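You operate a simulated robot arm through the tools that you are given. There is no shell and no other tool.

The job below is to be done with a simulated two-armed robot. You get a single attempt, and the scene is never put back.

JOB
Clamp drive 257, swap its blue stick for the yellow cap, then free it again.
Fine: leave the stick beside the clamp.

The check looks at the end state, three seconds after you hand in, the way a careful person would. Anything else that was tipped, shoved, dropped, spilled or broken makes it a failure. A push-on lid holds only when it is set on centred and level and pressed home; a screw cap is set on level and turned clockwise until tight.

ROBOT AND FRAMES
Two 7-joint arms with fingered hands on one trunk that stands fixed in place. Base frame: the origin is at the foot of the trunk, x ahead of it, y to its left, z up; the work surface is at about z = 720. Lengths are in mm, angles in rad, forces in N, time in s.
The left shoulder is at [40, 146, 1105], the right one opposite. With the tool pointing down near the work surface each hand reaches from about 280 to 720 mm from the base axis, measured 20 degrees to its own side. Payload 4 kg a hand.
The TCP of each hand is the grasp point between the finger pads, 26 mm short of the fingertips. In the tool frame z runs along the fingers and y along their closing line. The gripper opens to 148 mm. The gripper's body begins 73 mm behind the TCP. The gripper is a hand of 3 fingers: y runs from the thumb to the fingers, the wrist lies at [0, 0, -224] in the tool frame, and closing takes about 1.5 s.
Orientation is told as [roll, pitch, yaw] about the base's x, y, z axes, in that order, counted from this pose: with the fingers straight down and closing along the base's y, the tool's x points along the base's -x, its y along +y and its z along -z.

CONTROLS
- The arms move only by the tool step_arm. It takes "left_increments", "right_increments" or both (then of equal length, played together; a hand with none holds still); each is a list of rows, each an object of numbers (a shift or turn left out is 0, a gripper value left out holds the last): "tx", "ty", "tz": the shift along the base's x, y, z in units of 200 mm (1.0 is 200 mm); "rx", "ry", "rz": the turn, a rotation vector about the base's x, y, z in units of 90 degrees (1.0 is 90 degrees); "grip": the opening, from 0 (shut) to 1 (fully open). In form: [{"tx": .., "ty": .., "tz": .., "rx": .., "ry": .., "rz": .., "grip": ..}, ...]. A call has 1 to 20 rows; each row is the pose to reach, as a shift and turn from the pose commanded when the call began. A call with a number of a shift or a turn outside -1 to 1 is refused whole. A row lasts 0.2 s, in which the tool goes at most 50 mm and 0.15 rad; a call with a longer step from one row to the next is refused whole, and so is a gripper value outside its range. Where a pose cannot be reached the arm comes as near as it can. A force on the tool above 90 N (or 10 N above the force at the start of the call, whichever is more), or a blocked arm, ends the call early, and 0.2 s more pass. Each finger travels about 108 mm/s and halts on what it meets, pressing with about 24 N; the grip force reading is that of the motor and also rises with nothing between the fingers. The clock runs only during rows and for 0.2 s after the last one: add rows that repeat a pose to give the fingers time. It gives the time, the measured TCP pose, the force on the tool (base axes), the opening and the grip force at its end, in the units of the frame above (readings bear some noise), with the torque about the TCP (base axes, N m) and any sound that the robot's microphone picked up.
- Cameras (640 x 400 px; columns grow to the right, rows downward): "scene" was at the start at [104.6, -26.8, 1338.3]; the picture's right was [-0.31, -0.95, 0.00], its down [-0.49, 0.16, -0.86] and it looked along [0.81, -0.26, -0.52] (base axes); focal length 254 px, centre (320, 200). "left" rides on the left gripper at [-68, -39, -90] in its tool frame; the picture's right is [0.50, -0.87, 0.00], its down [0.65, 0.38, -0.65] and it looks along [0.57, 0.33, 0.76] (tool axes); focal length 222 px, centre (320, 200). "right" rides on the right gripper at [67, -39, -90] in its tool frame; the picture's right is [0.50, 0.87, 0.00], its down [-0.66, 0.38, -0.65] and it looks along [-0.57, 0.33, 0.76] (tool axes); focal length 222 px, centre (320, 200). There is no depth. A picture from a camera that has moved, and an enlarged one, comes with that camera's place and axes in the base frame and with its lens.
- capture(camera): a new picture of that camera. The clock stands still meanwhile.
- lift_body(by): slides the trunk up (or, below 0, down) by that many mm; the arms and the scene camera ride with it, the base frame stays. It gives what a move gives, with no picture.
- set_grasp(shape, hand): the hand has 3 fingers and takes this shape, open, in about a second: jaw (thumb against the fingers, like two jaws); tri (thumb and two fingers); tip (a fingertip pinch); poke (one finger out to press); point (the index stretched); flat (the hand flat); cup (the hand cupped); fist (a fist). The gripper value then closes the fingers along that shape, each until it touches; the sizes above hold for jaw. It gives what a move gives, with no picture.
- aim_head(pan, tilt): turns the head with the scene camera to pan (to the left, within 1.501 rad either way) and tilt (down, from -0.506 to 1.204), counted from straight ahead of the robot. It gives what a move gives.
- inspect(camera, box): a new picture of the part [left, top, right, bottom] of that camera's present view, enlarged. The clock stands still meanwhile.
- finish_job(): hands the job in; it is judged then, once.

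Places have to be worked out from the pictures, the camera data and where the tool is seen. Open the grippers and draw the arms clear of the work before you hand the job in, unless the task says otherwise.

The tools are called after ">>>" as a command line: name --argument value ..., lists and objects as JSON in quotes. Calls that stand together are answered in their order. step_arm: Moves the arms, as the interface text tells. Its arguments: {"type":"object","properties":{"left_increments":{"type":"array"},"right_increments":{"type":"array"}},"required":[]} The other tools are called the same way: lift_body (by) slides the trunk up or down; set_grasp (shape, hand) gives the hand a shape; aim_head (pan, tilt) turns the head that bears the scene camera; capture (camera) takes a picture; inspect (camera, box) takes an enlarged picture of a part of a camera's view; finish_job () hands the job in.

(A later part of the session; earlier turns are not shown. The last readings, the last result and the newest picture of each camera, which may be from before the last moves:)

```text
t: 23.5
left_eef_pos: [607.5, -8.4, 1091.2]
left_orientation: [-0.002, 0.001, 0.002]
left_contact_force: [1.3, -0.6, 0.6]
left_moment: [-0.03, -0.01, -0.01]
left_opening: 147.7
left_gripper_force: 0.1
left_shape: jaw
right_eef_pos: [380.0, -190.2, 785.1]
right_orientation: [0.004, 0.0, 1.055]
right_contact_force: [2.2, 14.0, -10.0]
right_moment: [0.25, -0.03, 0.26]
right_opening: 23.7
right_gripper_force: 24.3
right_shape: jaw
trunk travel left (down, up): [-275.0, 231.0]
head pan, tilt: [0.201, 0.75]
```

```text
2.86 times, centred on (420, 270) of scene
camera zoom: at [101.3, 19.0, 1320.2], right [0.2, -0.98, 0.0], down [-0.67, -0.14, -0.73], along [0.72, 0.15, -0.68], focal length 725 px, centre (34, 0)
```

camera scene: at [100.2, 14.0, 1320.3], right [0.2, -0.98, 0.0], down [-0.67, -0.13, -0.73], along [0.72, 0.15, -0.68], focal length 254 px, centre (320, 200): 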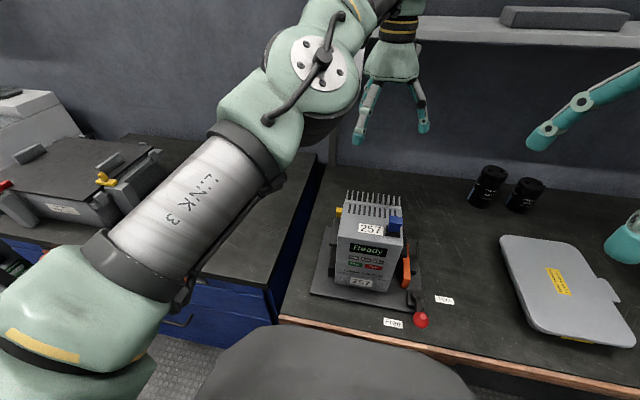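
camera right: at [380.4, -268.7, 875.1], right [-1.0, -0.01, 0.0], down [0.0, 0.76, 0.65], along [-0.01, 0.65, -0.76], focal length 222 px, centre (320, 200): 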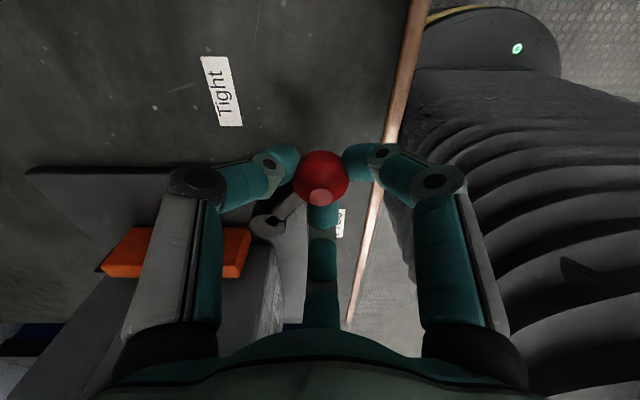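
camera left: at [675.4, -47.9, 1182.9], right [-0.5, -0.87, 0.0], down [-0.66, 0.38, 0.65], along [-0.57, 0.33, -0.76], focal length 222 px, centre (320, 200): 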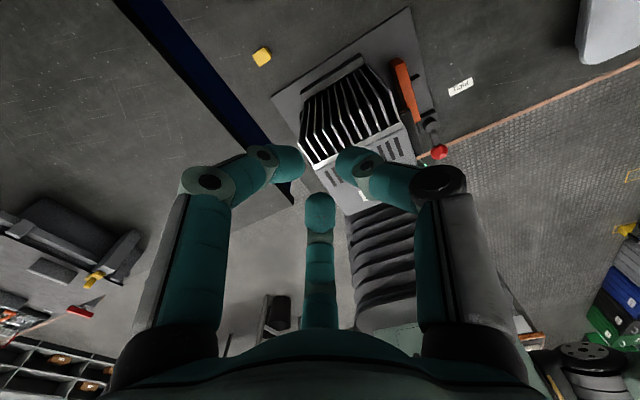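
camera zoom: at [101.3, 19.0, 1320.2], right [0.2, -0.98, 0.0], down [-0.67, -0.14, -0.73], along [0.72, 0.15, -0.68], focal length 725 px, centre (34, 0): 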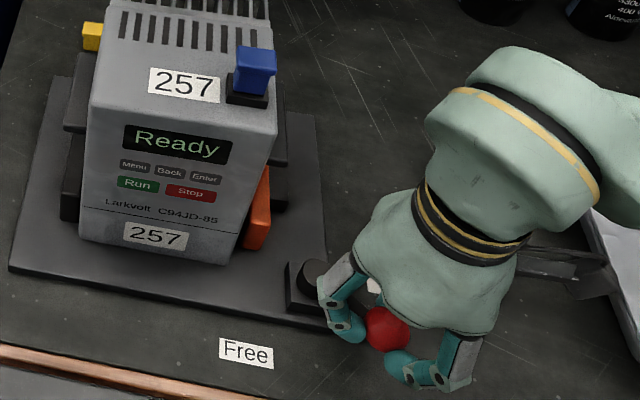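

The orange jaw is now at the drive's side and resistance is 14 N. I'll keep going along the arc to about 248 degrees, watching force.

>>> step_arm --right_increments '[{"tx": 0.033, "ty": -0.03, "rz": 0.078, "grip": 0.1}, {"tx": 0.0695, "ty": -0.0545, "rz": 0.156, "grip": 0.1}, {"tx": 0.109, "ty": -0.074, "rz": 0.233, "grip": 0.1}]'

>>> capture --camera "right"

>>> inspect --camera "scene" --box '[340, 200, 500, 340]'

```text
t: 24.3
left_eef_pos: [607.0, -8.2, 1091.9]
left_orientation: [-0.004, -0.002, 0.001]
left_contact_force: [0.4, 0.2, -0.7]
left_moment: [-0.03, 0.0, -0.03]
left_opening: 148.1
left_gripper_force: 0.0
left_shape: jaw
right_eef_pos: [397.9, -204.5, 785.8]
right_orientation: [0.006, 0.002, 1.42]
right_contact_force: [-8.2, 24.4, -14.9]
right_moment: [0.59, 0.11, 0.13]
right_opening: 22.6
right_gripper_force: 24.1
right_shape: jaw
trunk travel left (down, up): [-275.0, 231.0]
head pan, tilt: [0.201, 0.75]
```

```text
taken
camera right: at [427.8, -276.8, 875.9], right [-0.93, -0.36, 0.01], down [-0.27, 0.71, 0.65], along [-0.24, 0.61, -0.76], focal length 222 px, centre (320, 200)
```

right: 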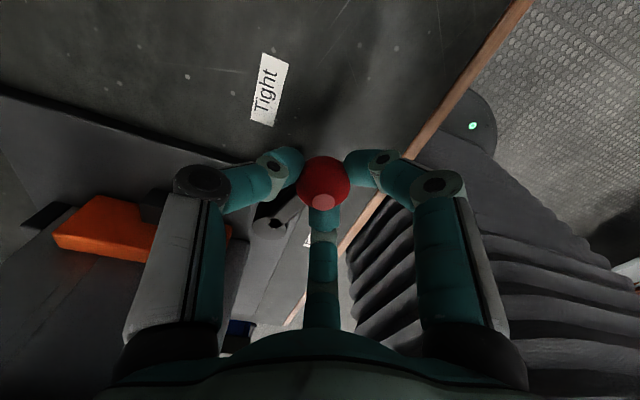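

```text
2.86 times, centred on (420, 270) of scene
camera zoom: at [99.4, 20.4, 1320.3], right [0.2, -0.98, 0.0], down [-0.67, -0.14, -0.73], along [0.72, 0.14, -0.68], focal length 725 px, centre (34, 0)
```

zoom: 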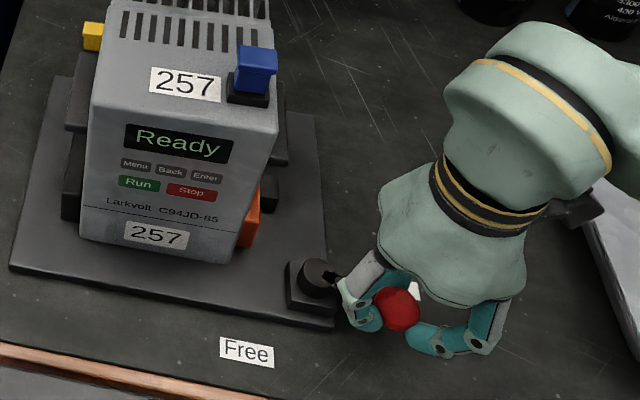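

The jaw is still advancing and resistance is about 24 N, with some inward pull, so I'll tighten the radius a little and continue to about 264 degrees.

>>> step_arm --right_increments '[{"tx": 0.0445, "ty": -0.0045, "rz": 0.078, "grip": 0.1}, {"tx": 0.087, "ty": -0.012, "rz": 0.156, "grip": 0.1}]'

>>> capture --camera "right"

>>> inspect --camera "scene" --box '[340, 200, 500, 340]'

```text
t: 24.9
left_eef_pos: [603.8, -7.8, 1093.3]
left_orientation: [-0.004, -0.005, 0.0]
left_contact_force: [0.5, -0.2, 0.9]
left_moment: [-0.03, 0.01, -0.01]
left_opening: 147.9
left_gripper_force: 0.0
left_shape: jaw
right_eef_pos: [408.4, -207.4, 786.1]
right_orientation: [0.017, -0.003, 1.662]
right_contact_force: [-38.7, 20.0, -7.8]
right_moment: [0.64, 0.62, -0.2]
right_opening: 22.3
right_gripper_force: 23.6
right_shape: jaw
trunk travel left (down, up): [-275.0, 231.0]
head pan, tilt: [0.201, 0.75]
```

```text
taken
camera right: at [455.8, -271.8, 875.4], right [-0.82, -0.58, 0.02], down [-0.43, 0.62, 0.66], along [-0.39, 0.53, -0.75], focal length 222 px, centre (320, 200)
```

right: 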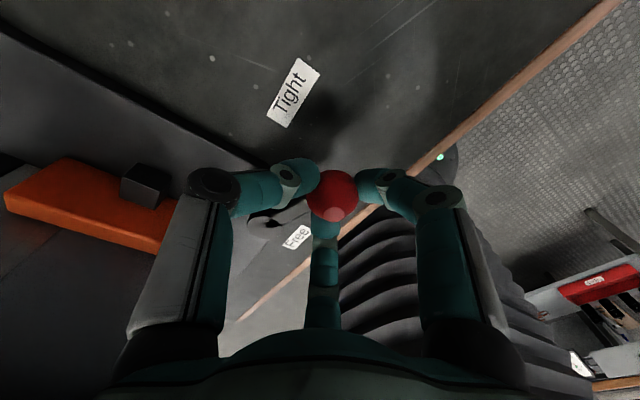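

```text
2.86 times, centred on (420, 270) of scene
camera zoom: at [94.8, 19.5, 1320.7], right [0.2, -0.98, 0.0], down [-0.67, -0.14, -0.73], along [0.72, 0.14, -0.68], focal length 725 px, centre (34, 0)
```

zoom: 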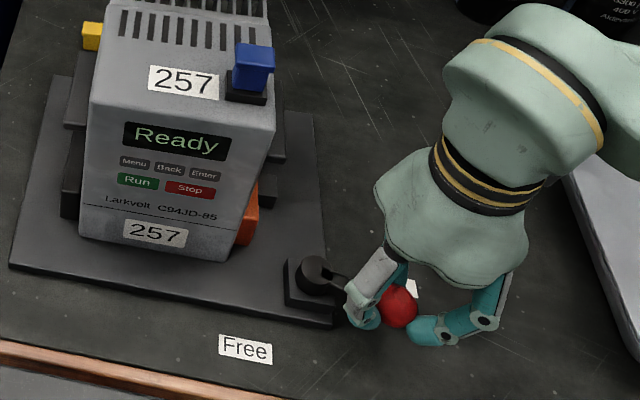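

The ball hasn't moved further (still about (396, -203.5), lever at ~243 degrees) and force jumped to ~40 N, so the lever is at its Tight stop with the orange jaw against the drive. I'll relax the push, open and lift straight up to check it stays.

>>> step_arm --right_increments '[{"tx": -0.04, "ty": 0.008, "grip": 0.1}, {"tx": -0.06, "ty": 0.015, "grip": 0.5}, {"tx": -0.06, "ty": 0.015, "grip": 0.5}, {"tx": -0.06, "ty": 0.015, "grip": 0.5}, {"tx": -0.06, "ty": 0.015, "tz": 0.2, "grip": 0.5}, {"tx": -0.06, "ty": 0.015, "tz": 0.4, "grip": 0.5}, {"tx": -0.06, "ty": 0.015, "tz": 0.6, "grip": 0.5}]'

>>> capture --camera "right"

>>> inspect --camera "scene" --box '[340, 200, 500, 340]'

```text
t: 26.5
left_eef_pos: [606.9, -9.2, 1092.9]
left_orientation: [-0.001, 0.0, 0.004]
left_contact_force: [0.2, -0.2, 0.1]
left_moment: [-0.02, -0.02, 0.02]
left_opening: 148.2
left_gripper_force: 0.0
left_shape: jaw
right_eef_pos: [405.7, -204.5, 907.5]
right_orientation: [0.001, 0.002, 1.661]
right_contact_force: [-0.3, -0.1, 0.8]
right_moment: [0.0, 0.0, -0.01]
right_opening: 73.5
right_gripper_force: 0.1
right_shape: jaw
trunk travel left (down, up): [-275.0, 231.0]
head pan, tilt: [0.201, 0.75]
```

```text
taken
camera right: at [451.1, -268.8, 996.8], right [-0.82, -0.58, 0.0], down [-0.44, 0.62, 0.65], along [-0.38, 0.53, -0.76], focal length 222 px, centre (320, 200)
```

right: 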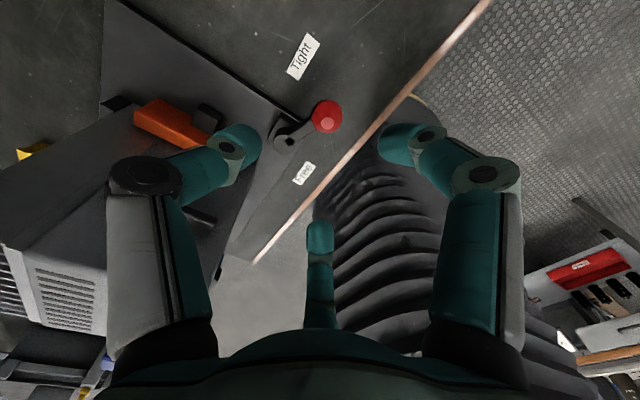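

```text
2.86 times, centred on (420, 270) of scene
camera zoom: at [99.7, 18.1, 1320.3], right [0.2, -0.98, 0.0], down [-0.67, -0.14, -0.73], along [0.72, 0.15, -0.68], focal length 725 px, centre (34, 0)
```

zoom: 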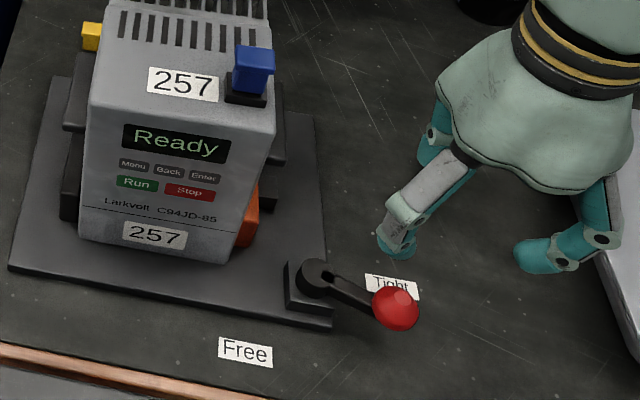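

The lever stays at about 244 degrees by the Tight label. I'll zoom in on the jaw to confirm it is pressed against the drive.

>>> inspect --camera "right" --box '[80, 80, 360, 240]'

>>> inspect --camera "left" --box '[260, 0, 480, 220]'

```text
2.29 times, centred on (220, 160) of right
camera zoom: at [451.1, -268.8, 996.8], right [-0.82, -0.58, 0.0], down [-0.44, 0.62, 0.65], along [-0.38, 0.53, -0.76], focal length 508 px, centre (549, 291)
```

zoom: 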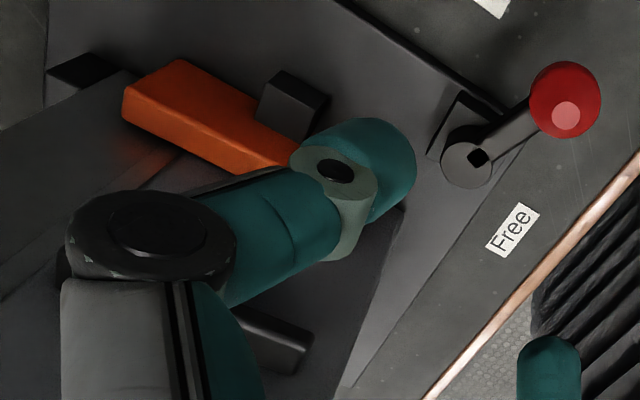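

```text
1.82 times, centred on (370, 110) of left
camera zoom: at [675.0, -47.2, 1183.1], right [-0.5, -0.87, 0.0], down [-0.66, 0.38, 0.65], along [-0.57, 0.33, -0.76], focal length 404 px, centre (229, 364)
```

zoom: 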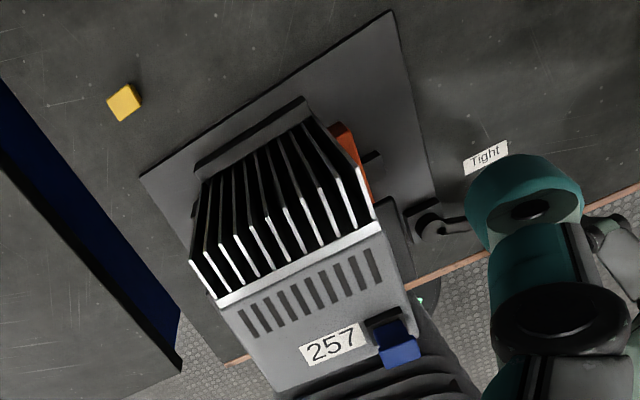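

The orange jaw is tight against the drive. Next I'll move the left hand clear to the left, and bring the right hand up, un-yawed, over the blue stick for a close look.

>>> step_arm --left_increments '[{"tx": -0.06, "ty": 0.2, "tz": -0.06}, {"tx": -0.12, "ty": 0.4, "tz": -0.12}, {"tx": -0.18, "ty": 0.6, "tz": -0.18}, {"tx": -0.24, "ty": 0.8, "tz": -0.24}, {"tx": -0.3, "ty": 1.0, "tz": -0.3}, {"tx": -0.3, "ty": 1.0, "tz": -0.3}, {"tx": -0.3, "ty": 1.0, "tz": -0.3}, {"tx": -0.3, "ty": 1.0, "tz": -0.3}, {"tx": -0.3, "ty": 1.0, "tz": -0.3}, {"tx": -0.3, "ty": 1.0, "tz": -0.3}, {"tx": -0.3, "ty": 1.0, "tz": -0.3}, {"tx": -0.3, "ty": 1.0, "tz": -0.3}]' --right_increments '[{"tz": 0.17, "rz": -0.09, "grip": 0.5}, {"tz": 0.34, "rz": -0.18, "grip": 0.5}, {"tz": 0.51, "rz": -0.27, "grip": 0.5}, {"tz": 0.66, "rz": -0.36, "grip": 0.5}, {"tz": 0.66, "rz": -0.45, "grip": 0.5}, {"tx": 0.03, "ty": 0.1, "tz": 0.66, "rz": -0.54, "grip": 0.5}, {"tx": 0.06, "ty": 0.2, "tz": 0.66, "rz": -0.63, "grip": 0.5}, {"tx": 0.1, "ty": 0.3, "tz": 0.66, "rz": -0.72, "grip": 0.5}, {"tx": 0.14, "ty": 0.4, "tz": 0.66, "rz": -0.81, "grip": 0.5}, {"tx": 0.18, "ty": 0.5, "tz": 0.66, "rz": -0.9, "grip": 0.5}, {"tx": 0.21, "ty": 0.61, "tz": 0.66, "rz": -0.98, "grip": 0.5}, {"tx": 0.23, "ty": 0.71, "tz": 0.66, "rz": -1.0, "grip": 0.5}]'

>>> capture --camera "right"

>>> capture --camera "scene"

```text
t: 29.1
left_eef_pos: [547.1, 191.3, 1029.4]
left_orientation: [0.0, 0.0, 0.002]
left_contact_force: [-0.5, -0.2, 0.0]
left_moment: [0.03, 0.01, 0.0]
left_opening: 148.2
left_gripper_force: 0.0
left_shape: jaw
right_eef_pos: [451.4, -62.5, 1038.6]
right_orientation: [0.0, 0.002, 0.088]
right_contact_force: [-0.3, 0.9, 1.0]
right_moment: [-0.02, 0.01, 0.01]
right_opening: 73.9
right_gripper_force: 0.0
right_shape: jaw
trunk travel left (down, up): [-275.0, 231.0]
head pan, tilt: [0.201, 0.75]
```

```text
taken
camera right: at [389.1, -108.1, 1128.0], right [-0.57, 0.82, 0.0], down [0.62, 0.43, 0.65], along [0.54, 0.37, -0.76], focal length 222 px, centre (320, 200)
```

right: 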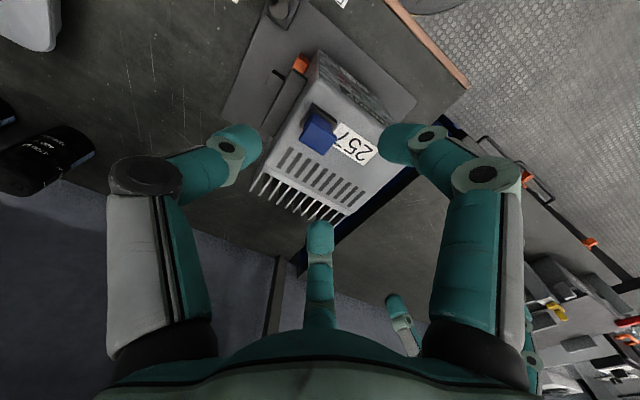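

```text
taken
camera scene: at [100.3, 18.3, 1320.3], right [0.2, -0.98, 0.0], down [-0.67, -0.14, -0.73], along [0.72, 0.15, -0.68], focal length 254 px, centre (320, 200)
```

scene: 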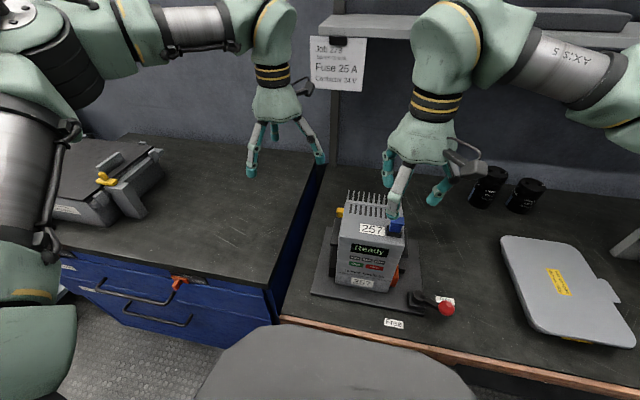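

There's a job sheet on the wall; I'll read it, and zoom onto the stick in the right camera.

>>> inspect --camera "scene" --box '[300, 30, 380, 100]'

>>> inspect --camera "right" --box '[270, 80, 390, 170]'

>>> inspect --camera "scene" --box '[330, 180, 430, 250]'

```text
5.71 times, centred on (340, 65) of scene
camera zoom: at [100.3, 18.3, 1320.3], right [0.2, -0.98, 0.0], down [-0.67, -0.14, -0.73], along [0.72, 0.15, -0.68], focal length 1450 px, centre (206, 971)
```

zoom: 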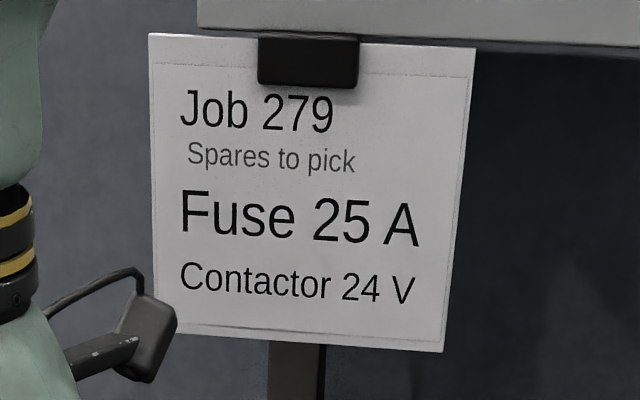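

```text
4.44 times, centred on (330, 125) of right
camera zoom: at [389.1, -108.1, 1128.0], right [-0.57, 0.82, 0.0], down [0.62, 0.43, 0.65], along [0.54, 0.37, -0.76], focal length 987 px, centre (276, 533)
```

zoom: 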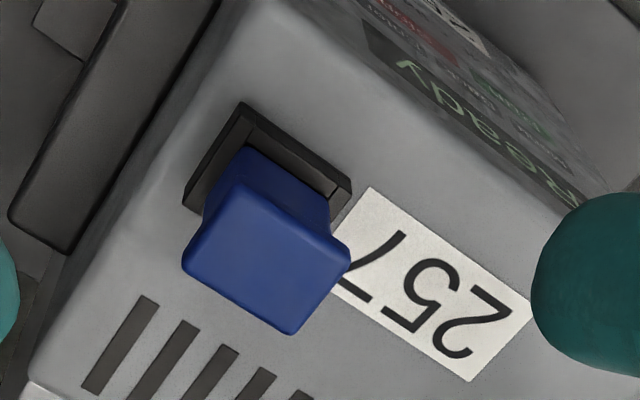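

```text
5.71 times, centred on (380, 215) of scene
camera zoom: at [100.3, 18.3, 1320.3], right [0.2, -0.98, 0.0], down [-0.67, -0.14, -0.73], along [0.72, 0.15, -0.68], focal length 1450 px, centre (-23, 114)
```

zoom: 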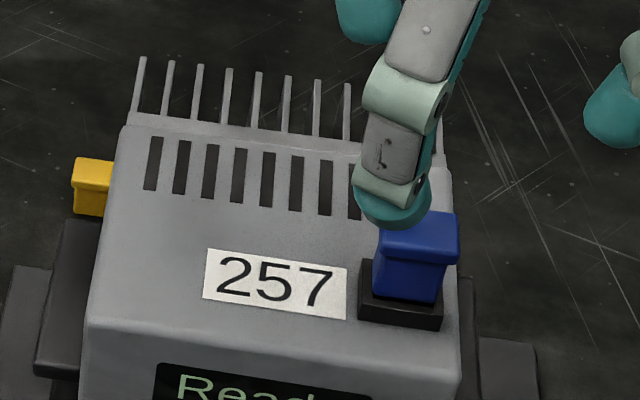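

The sheet concerns another job (279), so it's irrelevant. The stick's head triangulates to centre (457.5, -62.7), top z about 954.5, about 20 x 24.5 mm and axis-aligned; I'll square the hand's yaw and descend to just above it.

>>> step_arm --right_increments '[{"tx": 0.03, "ty": -0.001, "tz": -0.1, "rz": -0.056, "grip": 0.45}, {"tx": 0.03, "ty": -0.001, "tz": -0.2, "rz": -0.056, "grip": 0.45}, {"tx": 0.03, "ty": -0.001, "tz": -0.24, "rz": -0.056, "grip": 0.45}, {"tx": 0.03, "ty": -0.001, "tz": -0.24, "rz": -0.056, "grip": 0.45}]'

>>> capture --camera "right"

>>> inspect --camera "scene" --box '[330, 160, 450, 250]'

```text
t: 30.1
left_eef_pos: [546.9, 190.6, 1030.0]
left_orientation: [-0.001, 0.0, 0.001]
left_contact_force: [0.3, -0.2, -0.1]
left_moment: [0.02, 0.0, 0.01]
left_opening: 148.3
left_gripper_force: 0.0
left_shape: jaw
right_eef_pos: [458.2, -65.5, 989.6]
right_orientation: [-0.001, 0.0, 0.002]
right_contact_force: [0.4, -0.4, -0.1]
right_moment: [0.0, 0.01, -0.01]
right_opening: 67.1
right_gripper_force: 0.0
right_shape: jaw
trunk travel left (down, up): [-275.0, 231.0]
head pan, tilt: [0.201, 0.75]
```

```text
taken
camera right: at [391.6, -104.1, 1079.6], right [-0.5, 0.87, 0.0], down [0.66, 0.38, 0.65], along [0.57, 0.33, -0.76], focal length 222 px, centre (320, 200)
```

right: 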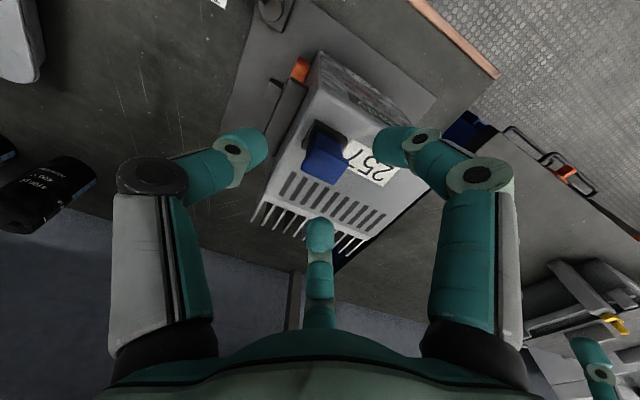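

```text
4.44 times, centred on (390, 205) of scene
camera zoom: at [100.3, 17.6, 1320.3], right [0.2, -0.98, 0.0], down [-0.67, -0.14, -0.73], along [0.72, 0.15, -0.68], focal length 1128 px, centre (9, 178)
```

zoom: 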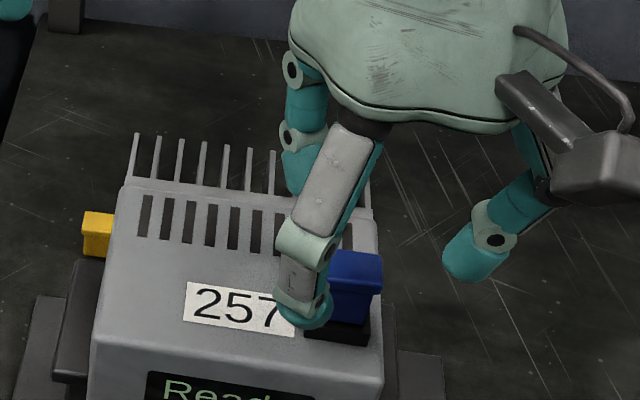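

>>> inspect --camera "right" --box '[285, 110, 365, 200]'

```text
4.44 times, centred on (325, 155) of right
camera zoom: at [391.6, -104.1, 1079.6], right [-0.5, 0.87, 0.0], down [0.66, 0.38, 0.65], along [0.57, 0.33, -0.76], focal length 987 px, centre (298, 400)
```

zoom: 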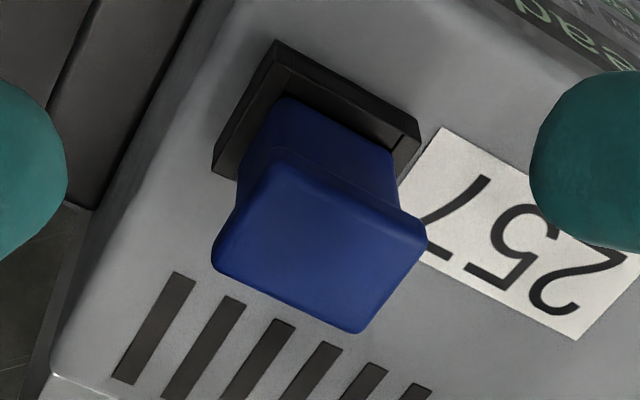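

The head's centre works out near (458, -62), which puts it about 3 mm in +y of the hand's axis. I'll shift by that and lower to about z 972 to check alignment again.

>>> step_arm --right_increments '[{"tx": 0.0, "ty": 0.01, "tz": -0.04, "grip": 0.45}, {"tx": 0.0, "ty": 0.012, "tz": -0.085, "grip": 0.45}, {"tx": 0.0, "ty": 0.012, "tz": -0.085, "grip": 0.45}, {"tx": 0.0, "ty": 0.012, "tz": -0.085, "grip": 0.45}]'

>>> inspect --camera "right" --box '[220, 120, 420, 260]'

>>> inspect --camera "scene" --box '[350, 170, 450, 240]'

```text
t: 31.1
left_eef_pos: [547.1, 190.5, 1030.3]
left_orientation: [0.0, 0.001, 0.001]
left_contact_force: [-0.3, -1.0, 0.6]
left_moment: [-0.02, 0.04, 0.0]
left_opening: 147.9
left_gripper_force: 0.0
left_shape: jaw
right_eef_pos: [457.8, -62.4, 971.3]
right_orientation: [0.0, 0.0, 0.002]
right_contact_force: [0.2, -0.2, -0.8]
right_moment: [-0.01, -0.01, 0.02]
right_opening: 67.1
right_gripper_force: 0.1
right_shape: jaw
trunk travel left (down, up): [-275.0, 231.0]
head pan, tilt: [0.201, 0.75]
```

```text
2.86 times, centred on (320, 190) of right
camera zoom: at [390.6, -102.4, 1062.6], right [-0.5, 0.87, 0.0], down [0.66, 0.38, 0.65], along [0.57, 0.33, -0.76], focal length 635 px, centre (320, 229)
```

zoom: 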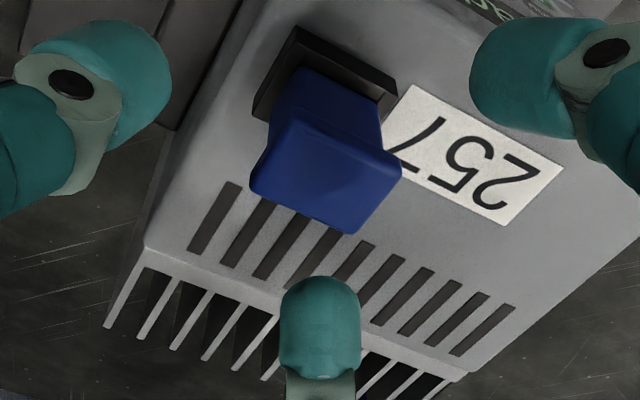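

```text
5.71 times, centred on (400, 205) of scene
camera zoom: at [100.3, 17.5, 1320.3], right [0.2, -0.98, 0.0], down [-0.67, -0.14, -0.73], along [0.72, 0.15, -0.68], focal length 1450 px, centre (-137, 171)
```

zoom: 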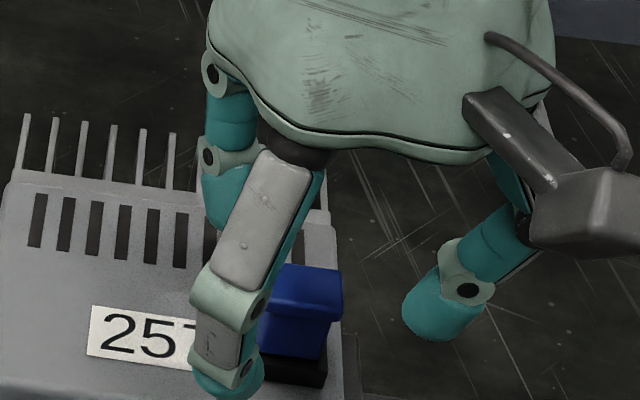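

Alignment is good (head centre within 1 mm of the hand axis). I'll lower to TCP z about 963 and close on the stick.

>>> step_arm --right_increments '[{"tz": -0.04, "grip": 0.45}, {"tz": -0.04, "grip": 0.3}, {"tz": -0.04, "grip": 0.2}, {"tz": -0.04, "grip": 0.08}, {"tz": -0.04, "grip": 0.08}, {"tz": -0.04, "grip": 0.08}, {"tz": -0.04, "grip": 0.08}]'

>>> inspect --camera "right" --box '[220, 120, 420, 260]'

>>> inspect --camera "scene" --box '[350, 170, 450, 240]'

```text
t: 32.7
left_eef_pos: [546.7, 190.6, 1029.4]
left_orientation: [-0.001, 0.001, 0.0]
left_contact_force: [0.2, -0.3, -0.4]
left_moment: [0.01, 0.02, -0.03]
left_opening: 147.9
left_gripper_force: 0.0
left_shape: jaw
right_eef_pos: [457.9, -62.4, 963.9]
right_orientation: [0.001, 0.002, 0.001]
right_contact_force: [-2.3, -1.0, -4.3]
right_moment: [-0.03, 0.04, 0.01]
right_opening: 16.5
right_gripper_force: 24.6
right_shape: jaw
trunk travel left (down, up): [-275.0, 231.0]
head pan, tilt: [0.201, 0.75]
```

```text
2.86 times, centred on (320, 190) of right
camera zoom: at [391.1, -101.9, 1054.1], right [-0.5, 0.87, 0.0], down [0.66, 0.38, 0.65], along [0.56, 0.33, -0.76], focal length 635 px, centre (320, 229)
```

zoom: 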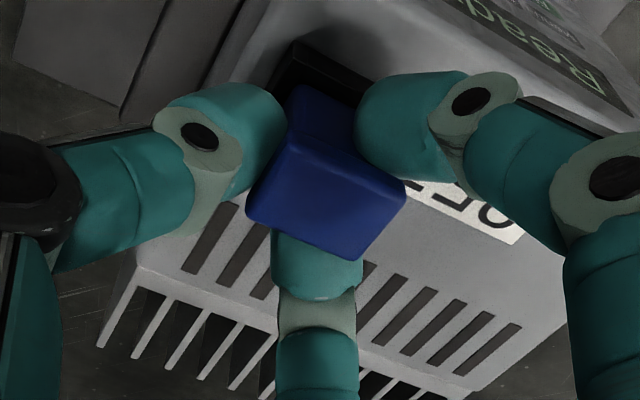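

```text
5.71 times, centred on (400, 205) of scene
camera zoom: at [100.4, 17.2, 1320.3], right [0.2, -0.98, 0.0], down [-0.67, -0.14, -0.73], along [0.72, 0.15, -0.68], focal length 1450 px, centre (-137, 171)
```

zoom: 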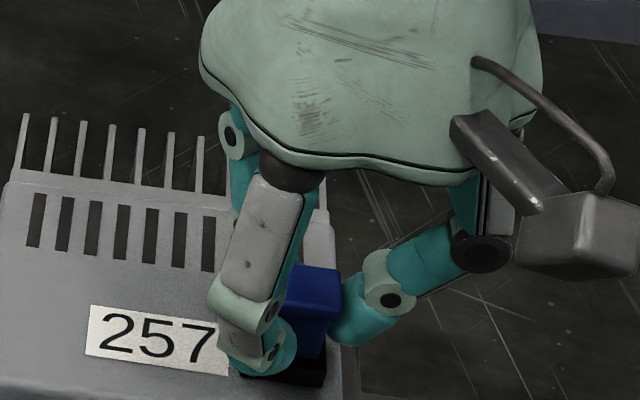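

The fingers are gripping the stick's neck under its head (16.5 mm, 24.6 N). I'll pull straight up in small steps.

>>> step_arm --right_increments '[{"tz": 0.02, "grip": 0.02}, {"tz": 0.04, "grip": 0.02}, {"tz": 0.06, "grip": 0.02}, {"tz": 0.09, "grip": 0.02}, {"tz": 0.13, "grip": 0.02}, {"tz": 0.18, "grip": 0.02}, {"tz": 0.25, "grip": 0.02}]'

>>> capture --camera "right"

>>> inspect --camera "scene" --box '[330, 160, 450, 250]'

```text
t: 34.3
left_eef_pos: [545.9, 189.8, 1030.5]
left_orientation: [-0.001, -0.001, 0.001]
left_contact_force: [-0.2, -0.1, 1.0]
left_moment: [0.0, -0.01, -0.01]
left_opening: 148.0
left_gripper_force: 0.0
left_shape: jaw
right_eef_pos: [456.3, -63.1, 1014.5]
right_orientation: [0.0, -0.001, 0.002]
right_contact_force: [-0.3, 1.0, 0.6]
right_moment: [0.0, 0.01, -0.02]
right_opening: 16.2
right_gripper_force: 24.4
right_shape: jaw
trunk travel left (down, up): [-275.0, 231.0]
head pan, tilt: [0.201, 0.75]
heard: snap
```

```text
taken
camera right: at [391.1, -103.2, 1105.0], right [-0.5, 0.87, 0.0], down [0.66, 0.38, 0.65], along [0.57, 0.33, -0.76], focal length 222 px, centre (320, 200)
```

right: 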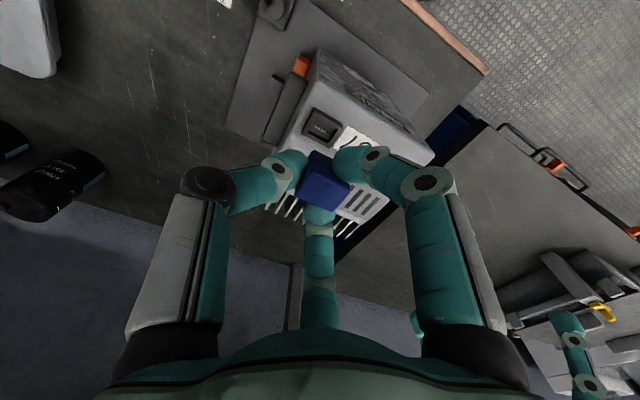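

```text
4.44 times, centred on (390, 205) of scene
camera zoom: at [99.9, 17.6, 1320.3], right [0.2, -0.98, 0.0], down [-0.67, -0.14, -0.73], along [0.72, 0.15, -0.68], focal length 1128 px, centre (9, 178)
```

zoom: 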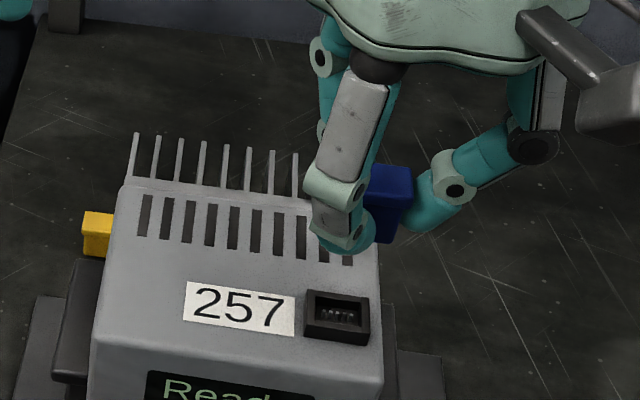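

The stick came out with a snap and the socket is open. I'll zoom on the socket to fix its position and size.

>>> inspect --camera "right" --box '[285, 95, 385, 220]'

>>> inspect --camera "scene" --box '[360, 190, 430, 245]'

```text
3.20 times, centred on (335, 158) of right
camera zoom: at [391.1, -103.2, 1105.0], right [-0.5, 0.87, 0.0], down [0.66, 0.38, 0.65], along [0.57, 0.33, -0.76], focal length 711 px, centre (272, 336)
```

zoom: 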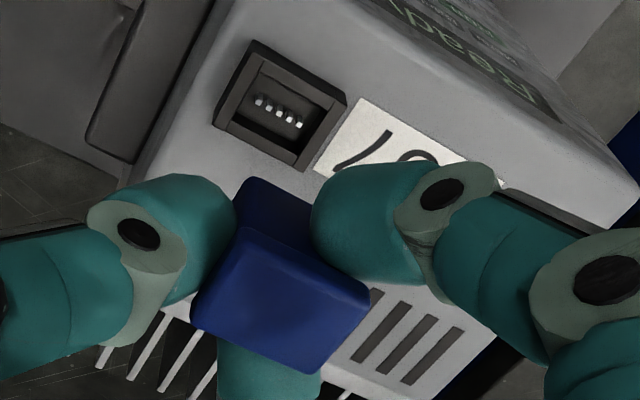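

```text
7.27 times, centred on (395, 218) of scene
camera zoom: at [99.9, 17.6, 1320.3], right [0.2, -0.98, 0.0], down [-0.67, -0.14, -0.73], along [0.72, 0.15, -0.68], focal length 1846 px, centre (-226, 73)
```

zoom: 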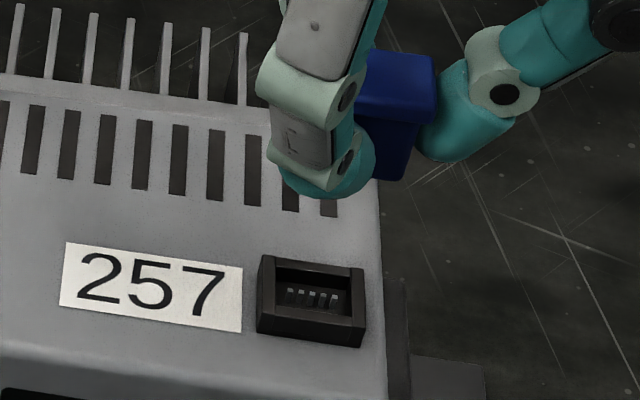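

I'll zoom further onto the held stick and the socket to see the stick's lower end and the socket's opening.

>>> inspect --camera "scene" --box '[382, 190, 412, 215]'

>>> inspect --camera "scene" --box '[390, 220, 414, 240]'

>>> inspect --camera "right" --box '[298, 102, 348, 152]'

```text
16.00 times, centred on (397, 202) of scene
camera zoom: at [99.9, 17.6, 1320.3], right [0.2, -0.98, 0.0], down [-0.67, -0.14, -0.73], along [0.72, 0.15, -0.68], focal length 4061 px, centre (-912, 160)
```

zoom: 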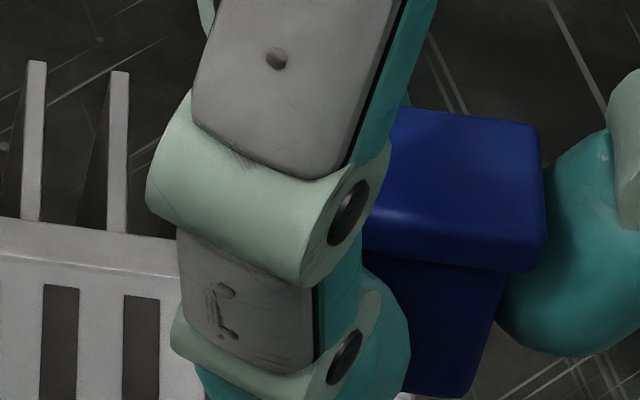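

```text
16.00 times, centred on (402, 230) of scene
camera zoom: at [99.9, 17.6, 1320.3], right [0.2, -0.98, 0.0], down [-0.67, -0.14, -0.73], along [0.72, 0.15, -0.68], focal length 4061 px, centre (-992, -280)
```

zoom: 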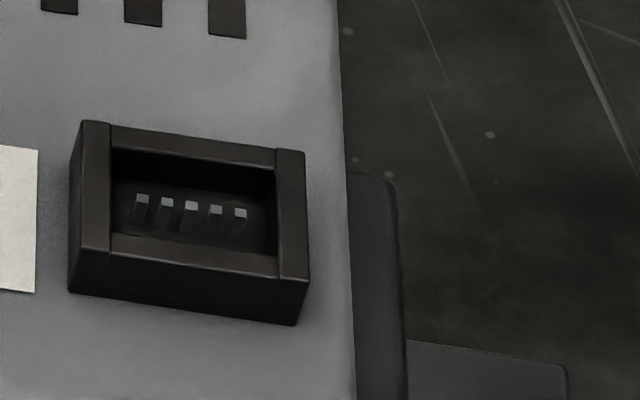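

```text
8.00 times, centred on (323, 127) of right
camera zoom: at [391.1, -103.2, 1105.0], right [-0.5, 0.87, 0.0], down [0.66, 0.38, 0.65], along [0.57, 0.33, -0.76], focal length 1777 px, centre (296, 784)
```

zoom: 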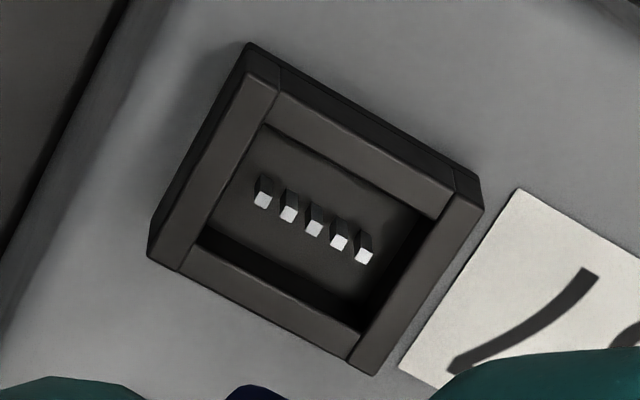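

The socket bezel is centred at about (457.3, -62.6) with its top at z ≈ 927 and a roughly 14 x 20 mm opening. I'll carry the stick up and over to the free area right of the clamp, turning the hand so I can see the stick's lower end.

>>> step_arm --right_increments '[{"tz": 0.12, "grip": 0.02}, {"tz": 0.23, "rz": 0.08, "grip": 0.02}, {"tx": 0.04, "ty": -0.1, "tz": 0.23, "rz": 0.17, "grip": 0.02}, {"tx": 0.1, "ty": -0.24, "tz": 0.23, "rz": 0.26, "grip": 0.02}, {"tx": 0.16, "ty": -0.38, "tz": 0.23, "rz": 0.35, "grip": 0.02}, {"tx": 0.22, "ty": -0.52, "tz": 0.23, "rz": 0.44, "grip": 0.02}, {"tx": 0.28, "ty": -0.66, "tz": 0.2, "rz": 0.53, "grip": 0.02}, {"tx": 0.33, "ty": -0.78, "tz": 0.1, "rz": 0.6, "grip": 0.02}, {"tx": 0.36, "ty": -0.865, "tz": 0.0, "rz": 0.667, "grip": 0.02}, {"tx": 0.36, "ty": -0.865, "tz": 0.0, "rz": 0.667, "grip": 0.02}]'

>>> capture --camera "scene"

>>> capture --camera "right"

```text
t: 36.5
left_eef_pos: [545.7, 191.4, 1031.7]
left_orientation: [0.0, 0.0, 0.003]
left_contact_force: [-0.6, 0.1, 0.7]
left_moment: [0.0, 0.01, 0.01]
left_opening: 148.0
left_gripper_force: 0.1
left_shape: jaw
right_eef_pos: [528.0, -237.0, 1015.3]
right_orientation: [-0.001, 0.0, 1.05]
right_contact_force: [0.0, -0.1, -0.2]
right_moment: [-0.01, 0.02, 0.01]
right_opening: 16.1
right_gripper_force: 24.1
right_shape: jaw
trunk travel left (down, up): [-275.0, 231.0]
head pan, tilt: [0.201, 0.75]
```

```text
taken
camera scene: at [100.0, 17.9, 1320.3], right [0.2, -0.98, 0.0], down [-0.67, -0.14, -0.73], along [0.72, 0.15, -0.68], focal length 254 px, centre (320, 200)
```

scene: 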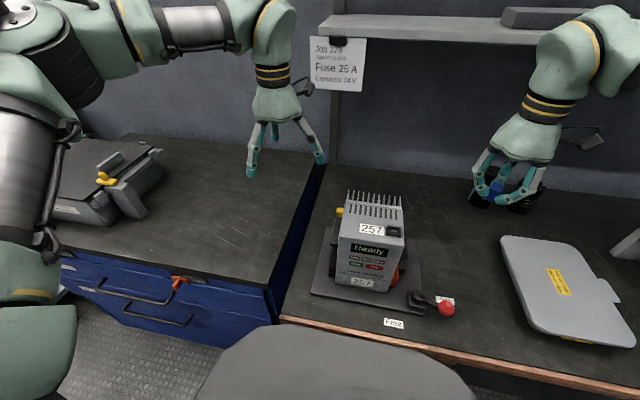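

```text
taken
camera right: at [530.3, -314.8, 1105.0], right [-1.0, 0.0, 0.0], down [0.0, 0.76, 0.65], along [0.0, 0.65, -0.76], focal length 222 px, centre (320, 200)
```

right: 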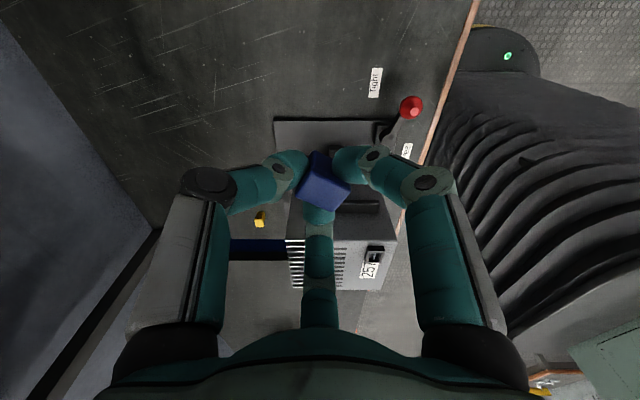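

>>> inspect --camera "scene" --box '[475, 170, 525, 215]'

>>> inspect --camera "right" --box '[240, 190, 300, 240]'

```text
8.89 times, centred on (500, 192) of scene
camera zoom: at [100.0, 17.9, 1320.3], right [0.2, -0.98, 0.0], down [-0.67, -0.14, -0.73], along [0.72, 0.15, -0.68], focal length 2256 px, centre (-1280, 267)
```

zoom: 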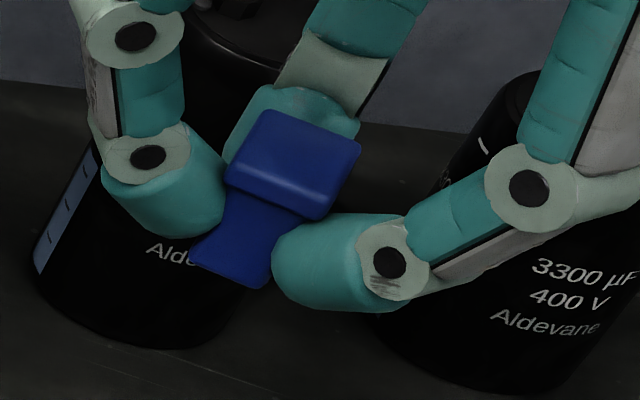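

```text
8.00 times, centred on (270, 215) of right
camera zoom: at [530.3, -314.8, 1105.0], right [-1.0, 0.0, 0.0], down [0.0, 0.76, 0.65], along [0.0, 0.65, -0.76], focal length 1777 px, centre (720, 80)
```

zoom: 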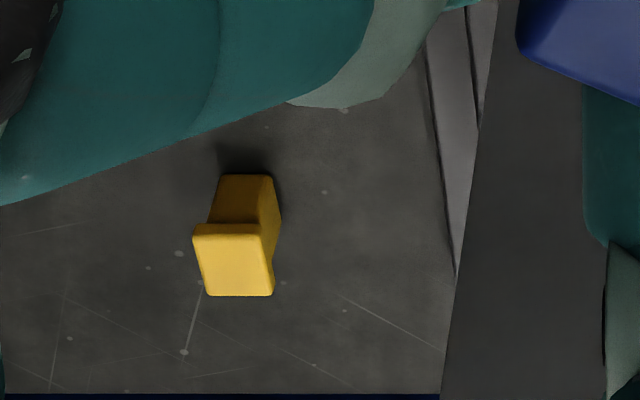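

The stick is a T-shape about 27 mm tall with a flat bottom, held vertically, bottom about 36 mm below the TCP. The spot (528, -237) right of the clamp is clear, so I'll lower it there.

>>> step_arm --right_increments '[{"tz": -0.25, "grip": 0.02}, {"tz": -0.5, "grip": 0.02}, {"tz": -0.75, "grip": 0.02}, {"tz": -1.0, "grip": 0.02}, {"tz": -1.0, "grip": 0.02}]'

>>> step_arm --right_increments '[{"tz": -0.1, "grip": 0.02}, {"tz": -0.2, "grip": 0.02}, {"tz": -0.24, "grip": 0.02}, {"tz": -0.26, "grip": 0.02}, {"tz": -0.26, "grip": 0.02}]'

>>> capture --camera "right"

>>> inspect --camera "scene" --box '[430, 210, 530, 290]'

```text
t: 37.7
left_eef_pos: [547.1, 191.3, 1029.9]
left_orientation: [-0.002, 0.0, 0.002]
left_contact_force: [-0.1, -0.2, 0.4]
left_moment: [0.01, 0.0, 0.01]
left_opening: 148.1
left_gripper_force: 0.1
left_shape: jaw
right_eef_pos: [527.2, -234.9, 814.7]
right_orientation: [-0.001, 0.001, 1.049]
right_contact_force: [-0.5, -0.6, -0.1]
right_moment: [-0.06, 0.0, -0.02]
right_opening: 16.1
right_gripper_force: 24.1
right_shape: jaw
trunk travel left (down, up): [-275.0, 231.0]
head pan, tilt: [0.201, 0.75]
```

```text
t: 38.9
left_eef_pos: [546.0, 190.7, 1030.7]
left_orientation: [0.0, -0.001, 0.002]
left_contact_force: [0.0, -0.4, 0.2]
left_moment: [0.0, -0.01, 0.03]
left_opening: 147.8
left_gripper_force: 0.0
left_shape: jaw
right_eef_pos: [529.1, -236.3, 763.1]
right_orientation: [0.0, 0.0, 1.05]
right_contact_force: [-0.3, 0.5, -0.4]
right_moment: [0.02, -0.02, 0.0]
right_opening: 16.0
right_gripper_force: 23.7
right_shape: jaw
trunk travel left (down, up): [-275.0, 231.0]
head pan, tilt: [0.201, 0.75]
```

```text
taken
camera right: at [530.0, -314.1, 853.3], right [-1.0, 0.0, 0.0], down [0.0, 0.76, 0.65], along [0.0, 0.65, -0.76], focal length 222 px, centre (320, 200)
```

right: 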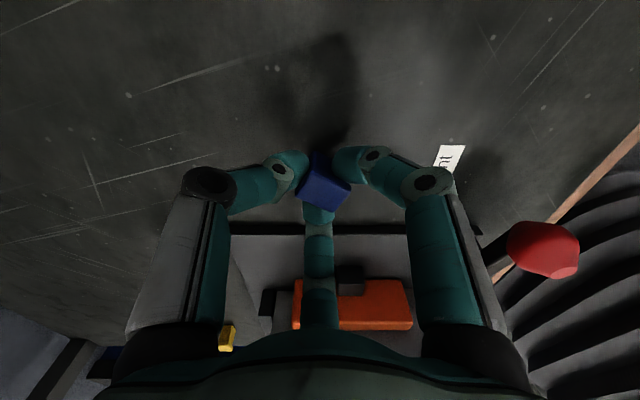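

```text
5.00 times, centred on (480, 250) of scene
camera zoom: at [100.2, 17.5, 1320.3], right [0.2, -0.98, 0.0], down [-0.67, -0.14, -0.73], along [0.72, 0.15, -0.68], focal length 1269 px, centre (-480, -50)
```

zoom: 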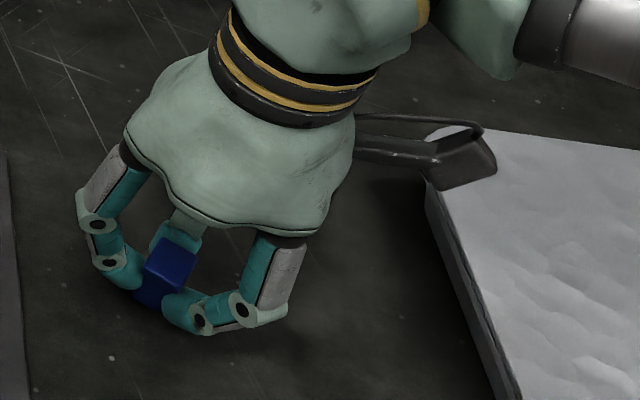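

No contact yet at TCP z 763. I'll ease down a few millimetres at a time until the table is felt.

>>> step_arm --right_increments '[{"tz": -0.01, "grip": 0.02}, {"tz": -0.02, "grip": 0.02}, {"tz": -0.02, "grip": 0.02}]'

>>> step_arm --right_increments '[{"tz": -0.01, "grip": 0.02}, {"tz": -0.015, "grip": 0.02}, {"tz": -0.015, "grip": 0.02}]'

```text
t: 39.7
left_eef_pos: [546.6, 190.3, 1030.5]
left_orientation: [0.002, 0.0, 0.002]
left_contact_force: [-0.2, 0.4, -0.5]
left_moment: [0.0, 0.0, -0.01]
left_opening: 148.3
left_gripper_force: 0.0
left_shape: jaw
right_eef_pos: [529.0, -236.6, 758.9]
right_orientation: [0.001, 0.0, 1.049]
right_contact_force: [-0.4, 0.8, -0.2]
right_moment: [0.02, 0.0, 0.01]
right_opening: 16.2
right_gripper_force: 24.1
right_shape: jaw
trunk travel left (down, up): [-275.0, 231.0]
head pan, tilt: [0.201, 0.75]
```

```text
t: 40.5
left_eef_pos: [546.8, 191.0, 1030.0]
left_orientation: [-0.001, 0.0, 0.002]
left_contact_force: [0.2, 1.3, -0.4]
left_moment: [-0.02, 0.02, 0.01]
left_opening: 148.1
left_gripper_force: 0.1
left_shape: jaw
right_eef_pos: [530.1, -235.5, 756.4]
right_orientation: [0.0, 0.001, 1.049]
right_contact_force: [0.6, 0.0, 0.1]
right_moment: [-0.05, 0.01, 0.0]
right_opening: 15.9
right_gripper_force: 24.1
right_shape: jaw
trunk travel left (down, up): [-275.0, 231.0]
head pan, tilt: [0.201, 0.75]
```

>>> step_arm --right_increments '[{"tz": -0.01, "grip": 0.02}, {"tz": -0.01, "grip": 0.02}]'

>>> inspect --camera "scene" --box '[440, 245, 480, 285]'

```text
t: 41.1
left_eef_pos: [546.8, 190.2, 1030.9]
left_orientation: [0.0, -0.001, 0.001]
left_contact_force: [0.4, -0.1, -0.1]
left_moment: [0.01, 0.02, 0.02]
left_opening: 148.0
left_gripper_force: 0.1
left_shape: jaw
right_eef_pos: [530.2, -234.8, 754.3]
right_orientation: [0.0, 0.0, 1.048]
right_contact_force: [0.3, 0.5, -0.2]
right_moment: [0.0, -0.02, -0.01]
right_opening: 15.9
right_gripper_force: 23.9
right_shape: jaw
trunk travel left (down, up): [-275.0, 231.0]
head pan, tilt: [0.201, 0.75]
```

```text
10.00 times, centred on (460, 265) of scene
camera zoom: at [100.2, 17.4, 1320.3], right [0.2, -0.98, 0.0], down [-0.67, -0.14, -0.73], along [0.72, 0.15, -0.68], focal length 2538 px, centre (-1080, -450)
```

zoom: 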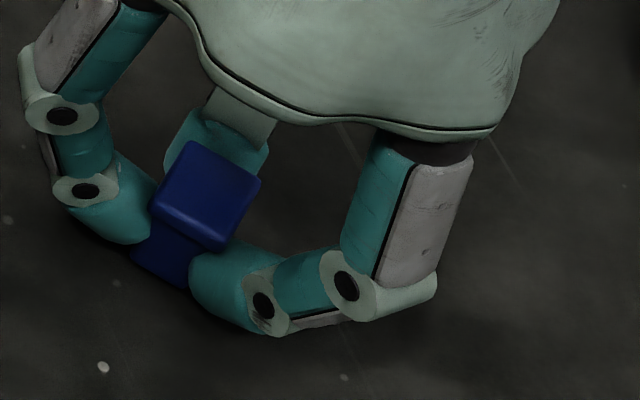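

Still no contact at 754; I'll continue gently down.

>>> step_arm --right_increments '[{"tz": -0.0075, "grip": 0.02}, {"tz": -0.0125, "grip": 0.02}, {"tz": -0.0125, "grip": 0.02}]'

>>> step_arm --right_increments '[{"tz": -0.005, "grip": 0.02}, {"tz": -0.01, "grip": 0.02}, {"tz": -0.01, "grip": 0.02}]'

```text
t: 41.9
left_eef_pos: [546.5, 190.9, 1030.2]
left_orientation: [0.001, 0.001, 0.001]
left_contact_force: [-0.8, -0.9, 0.0]
left_moment: [0.03, 0.0, 0.0]
left_opening: 148.0
left_gripper_force: 0.1
left_shape: jaw
right_eef_pos: [530.0, -235.0, 751.8]
right_orientation: [0.0, 0.0, 1.05]
right_contact_force: [-0.1, -0.9, 1.5]
right_moment: [-0.05, -0.02, -0.03]
right_opening: 16.3
right_gripper_force: 24.2
right_shape: jaw
trunk travel left (down, up): [-275.0, 231.0]
head pan, tilt: [0.201, 0.75]
```

```text
t: 42.7
left_eef_pos: [545.9, 189.6, 1030.0]
left_orientation: [0.001, -0.001, 0.003]
left_contact_force: [-0.3, 0.7, 0.1]
left_moment: [0.0, 0.01, 0.0]
left_opening: 148.1
left_gripper_force: 0.0
left_shape: jaw
right_eef_pos: [529.6, -234.6, 750.3]
right_orientation: [-0.002, 0.0, 1.048]
right_contact_force: [0.4, -1.2, 12.7]
right_moment: [-0.06, 0.04, -0.03]
right_opening: 16.4
right_gripper_force: 23.6
right_shape: jaw
trunk travel left (down, up): [-275.0, 231.0]
head pan, tilt: [0.201, 0.75]
```

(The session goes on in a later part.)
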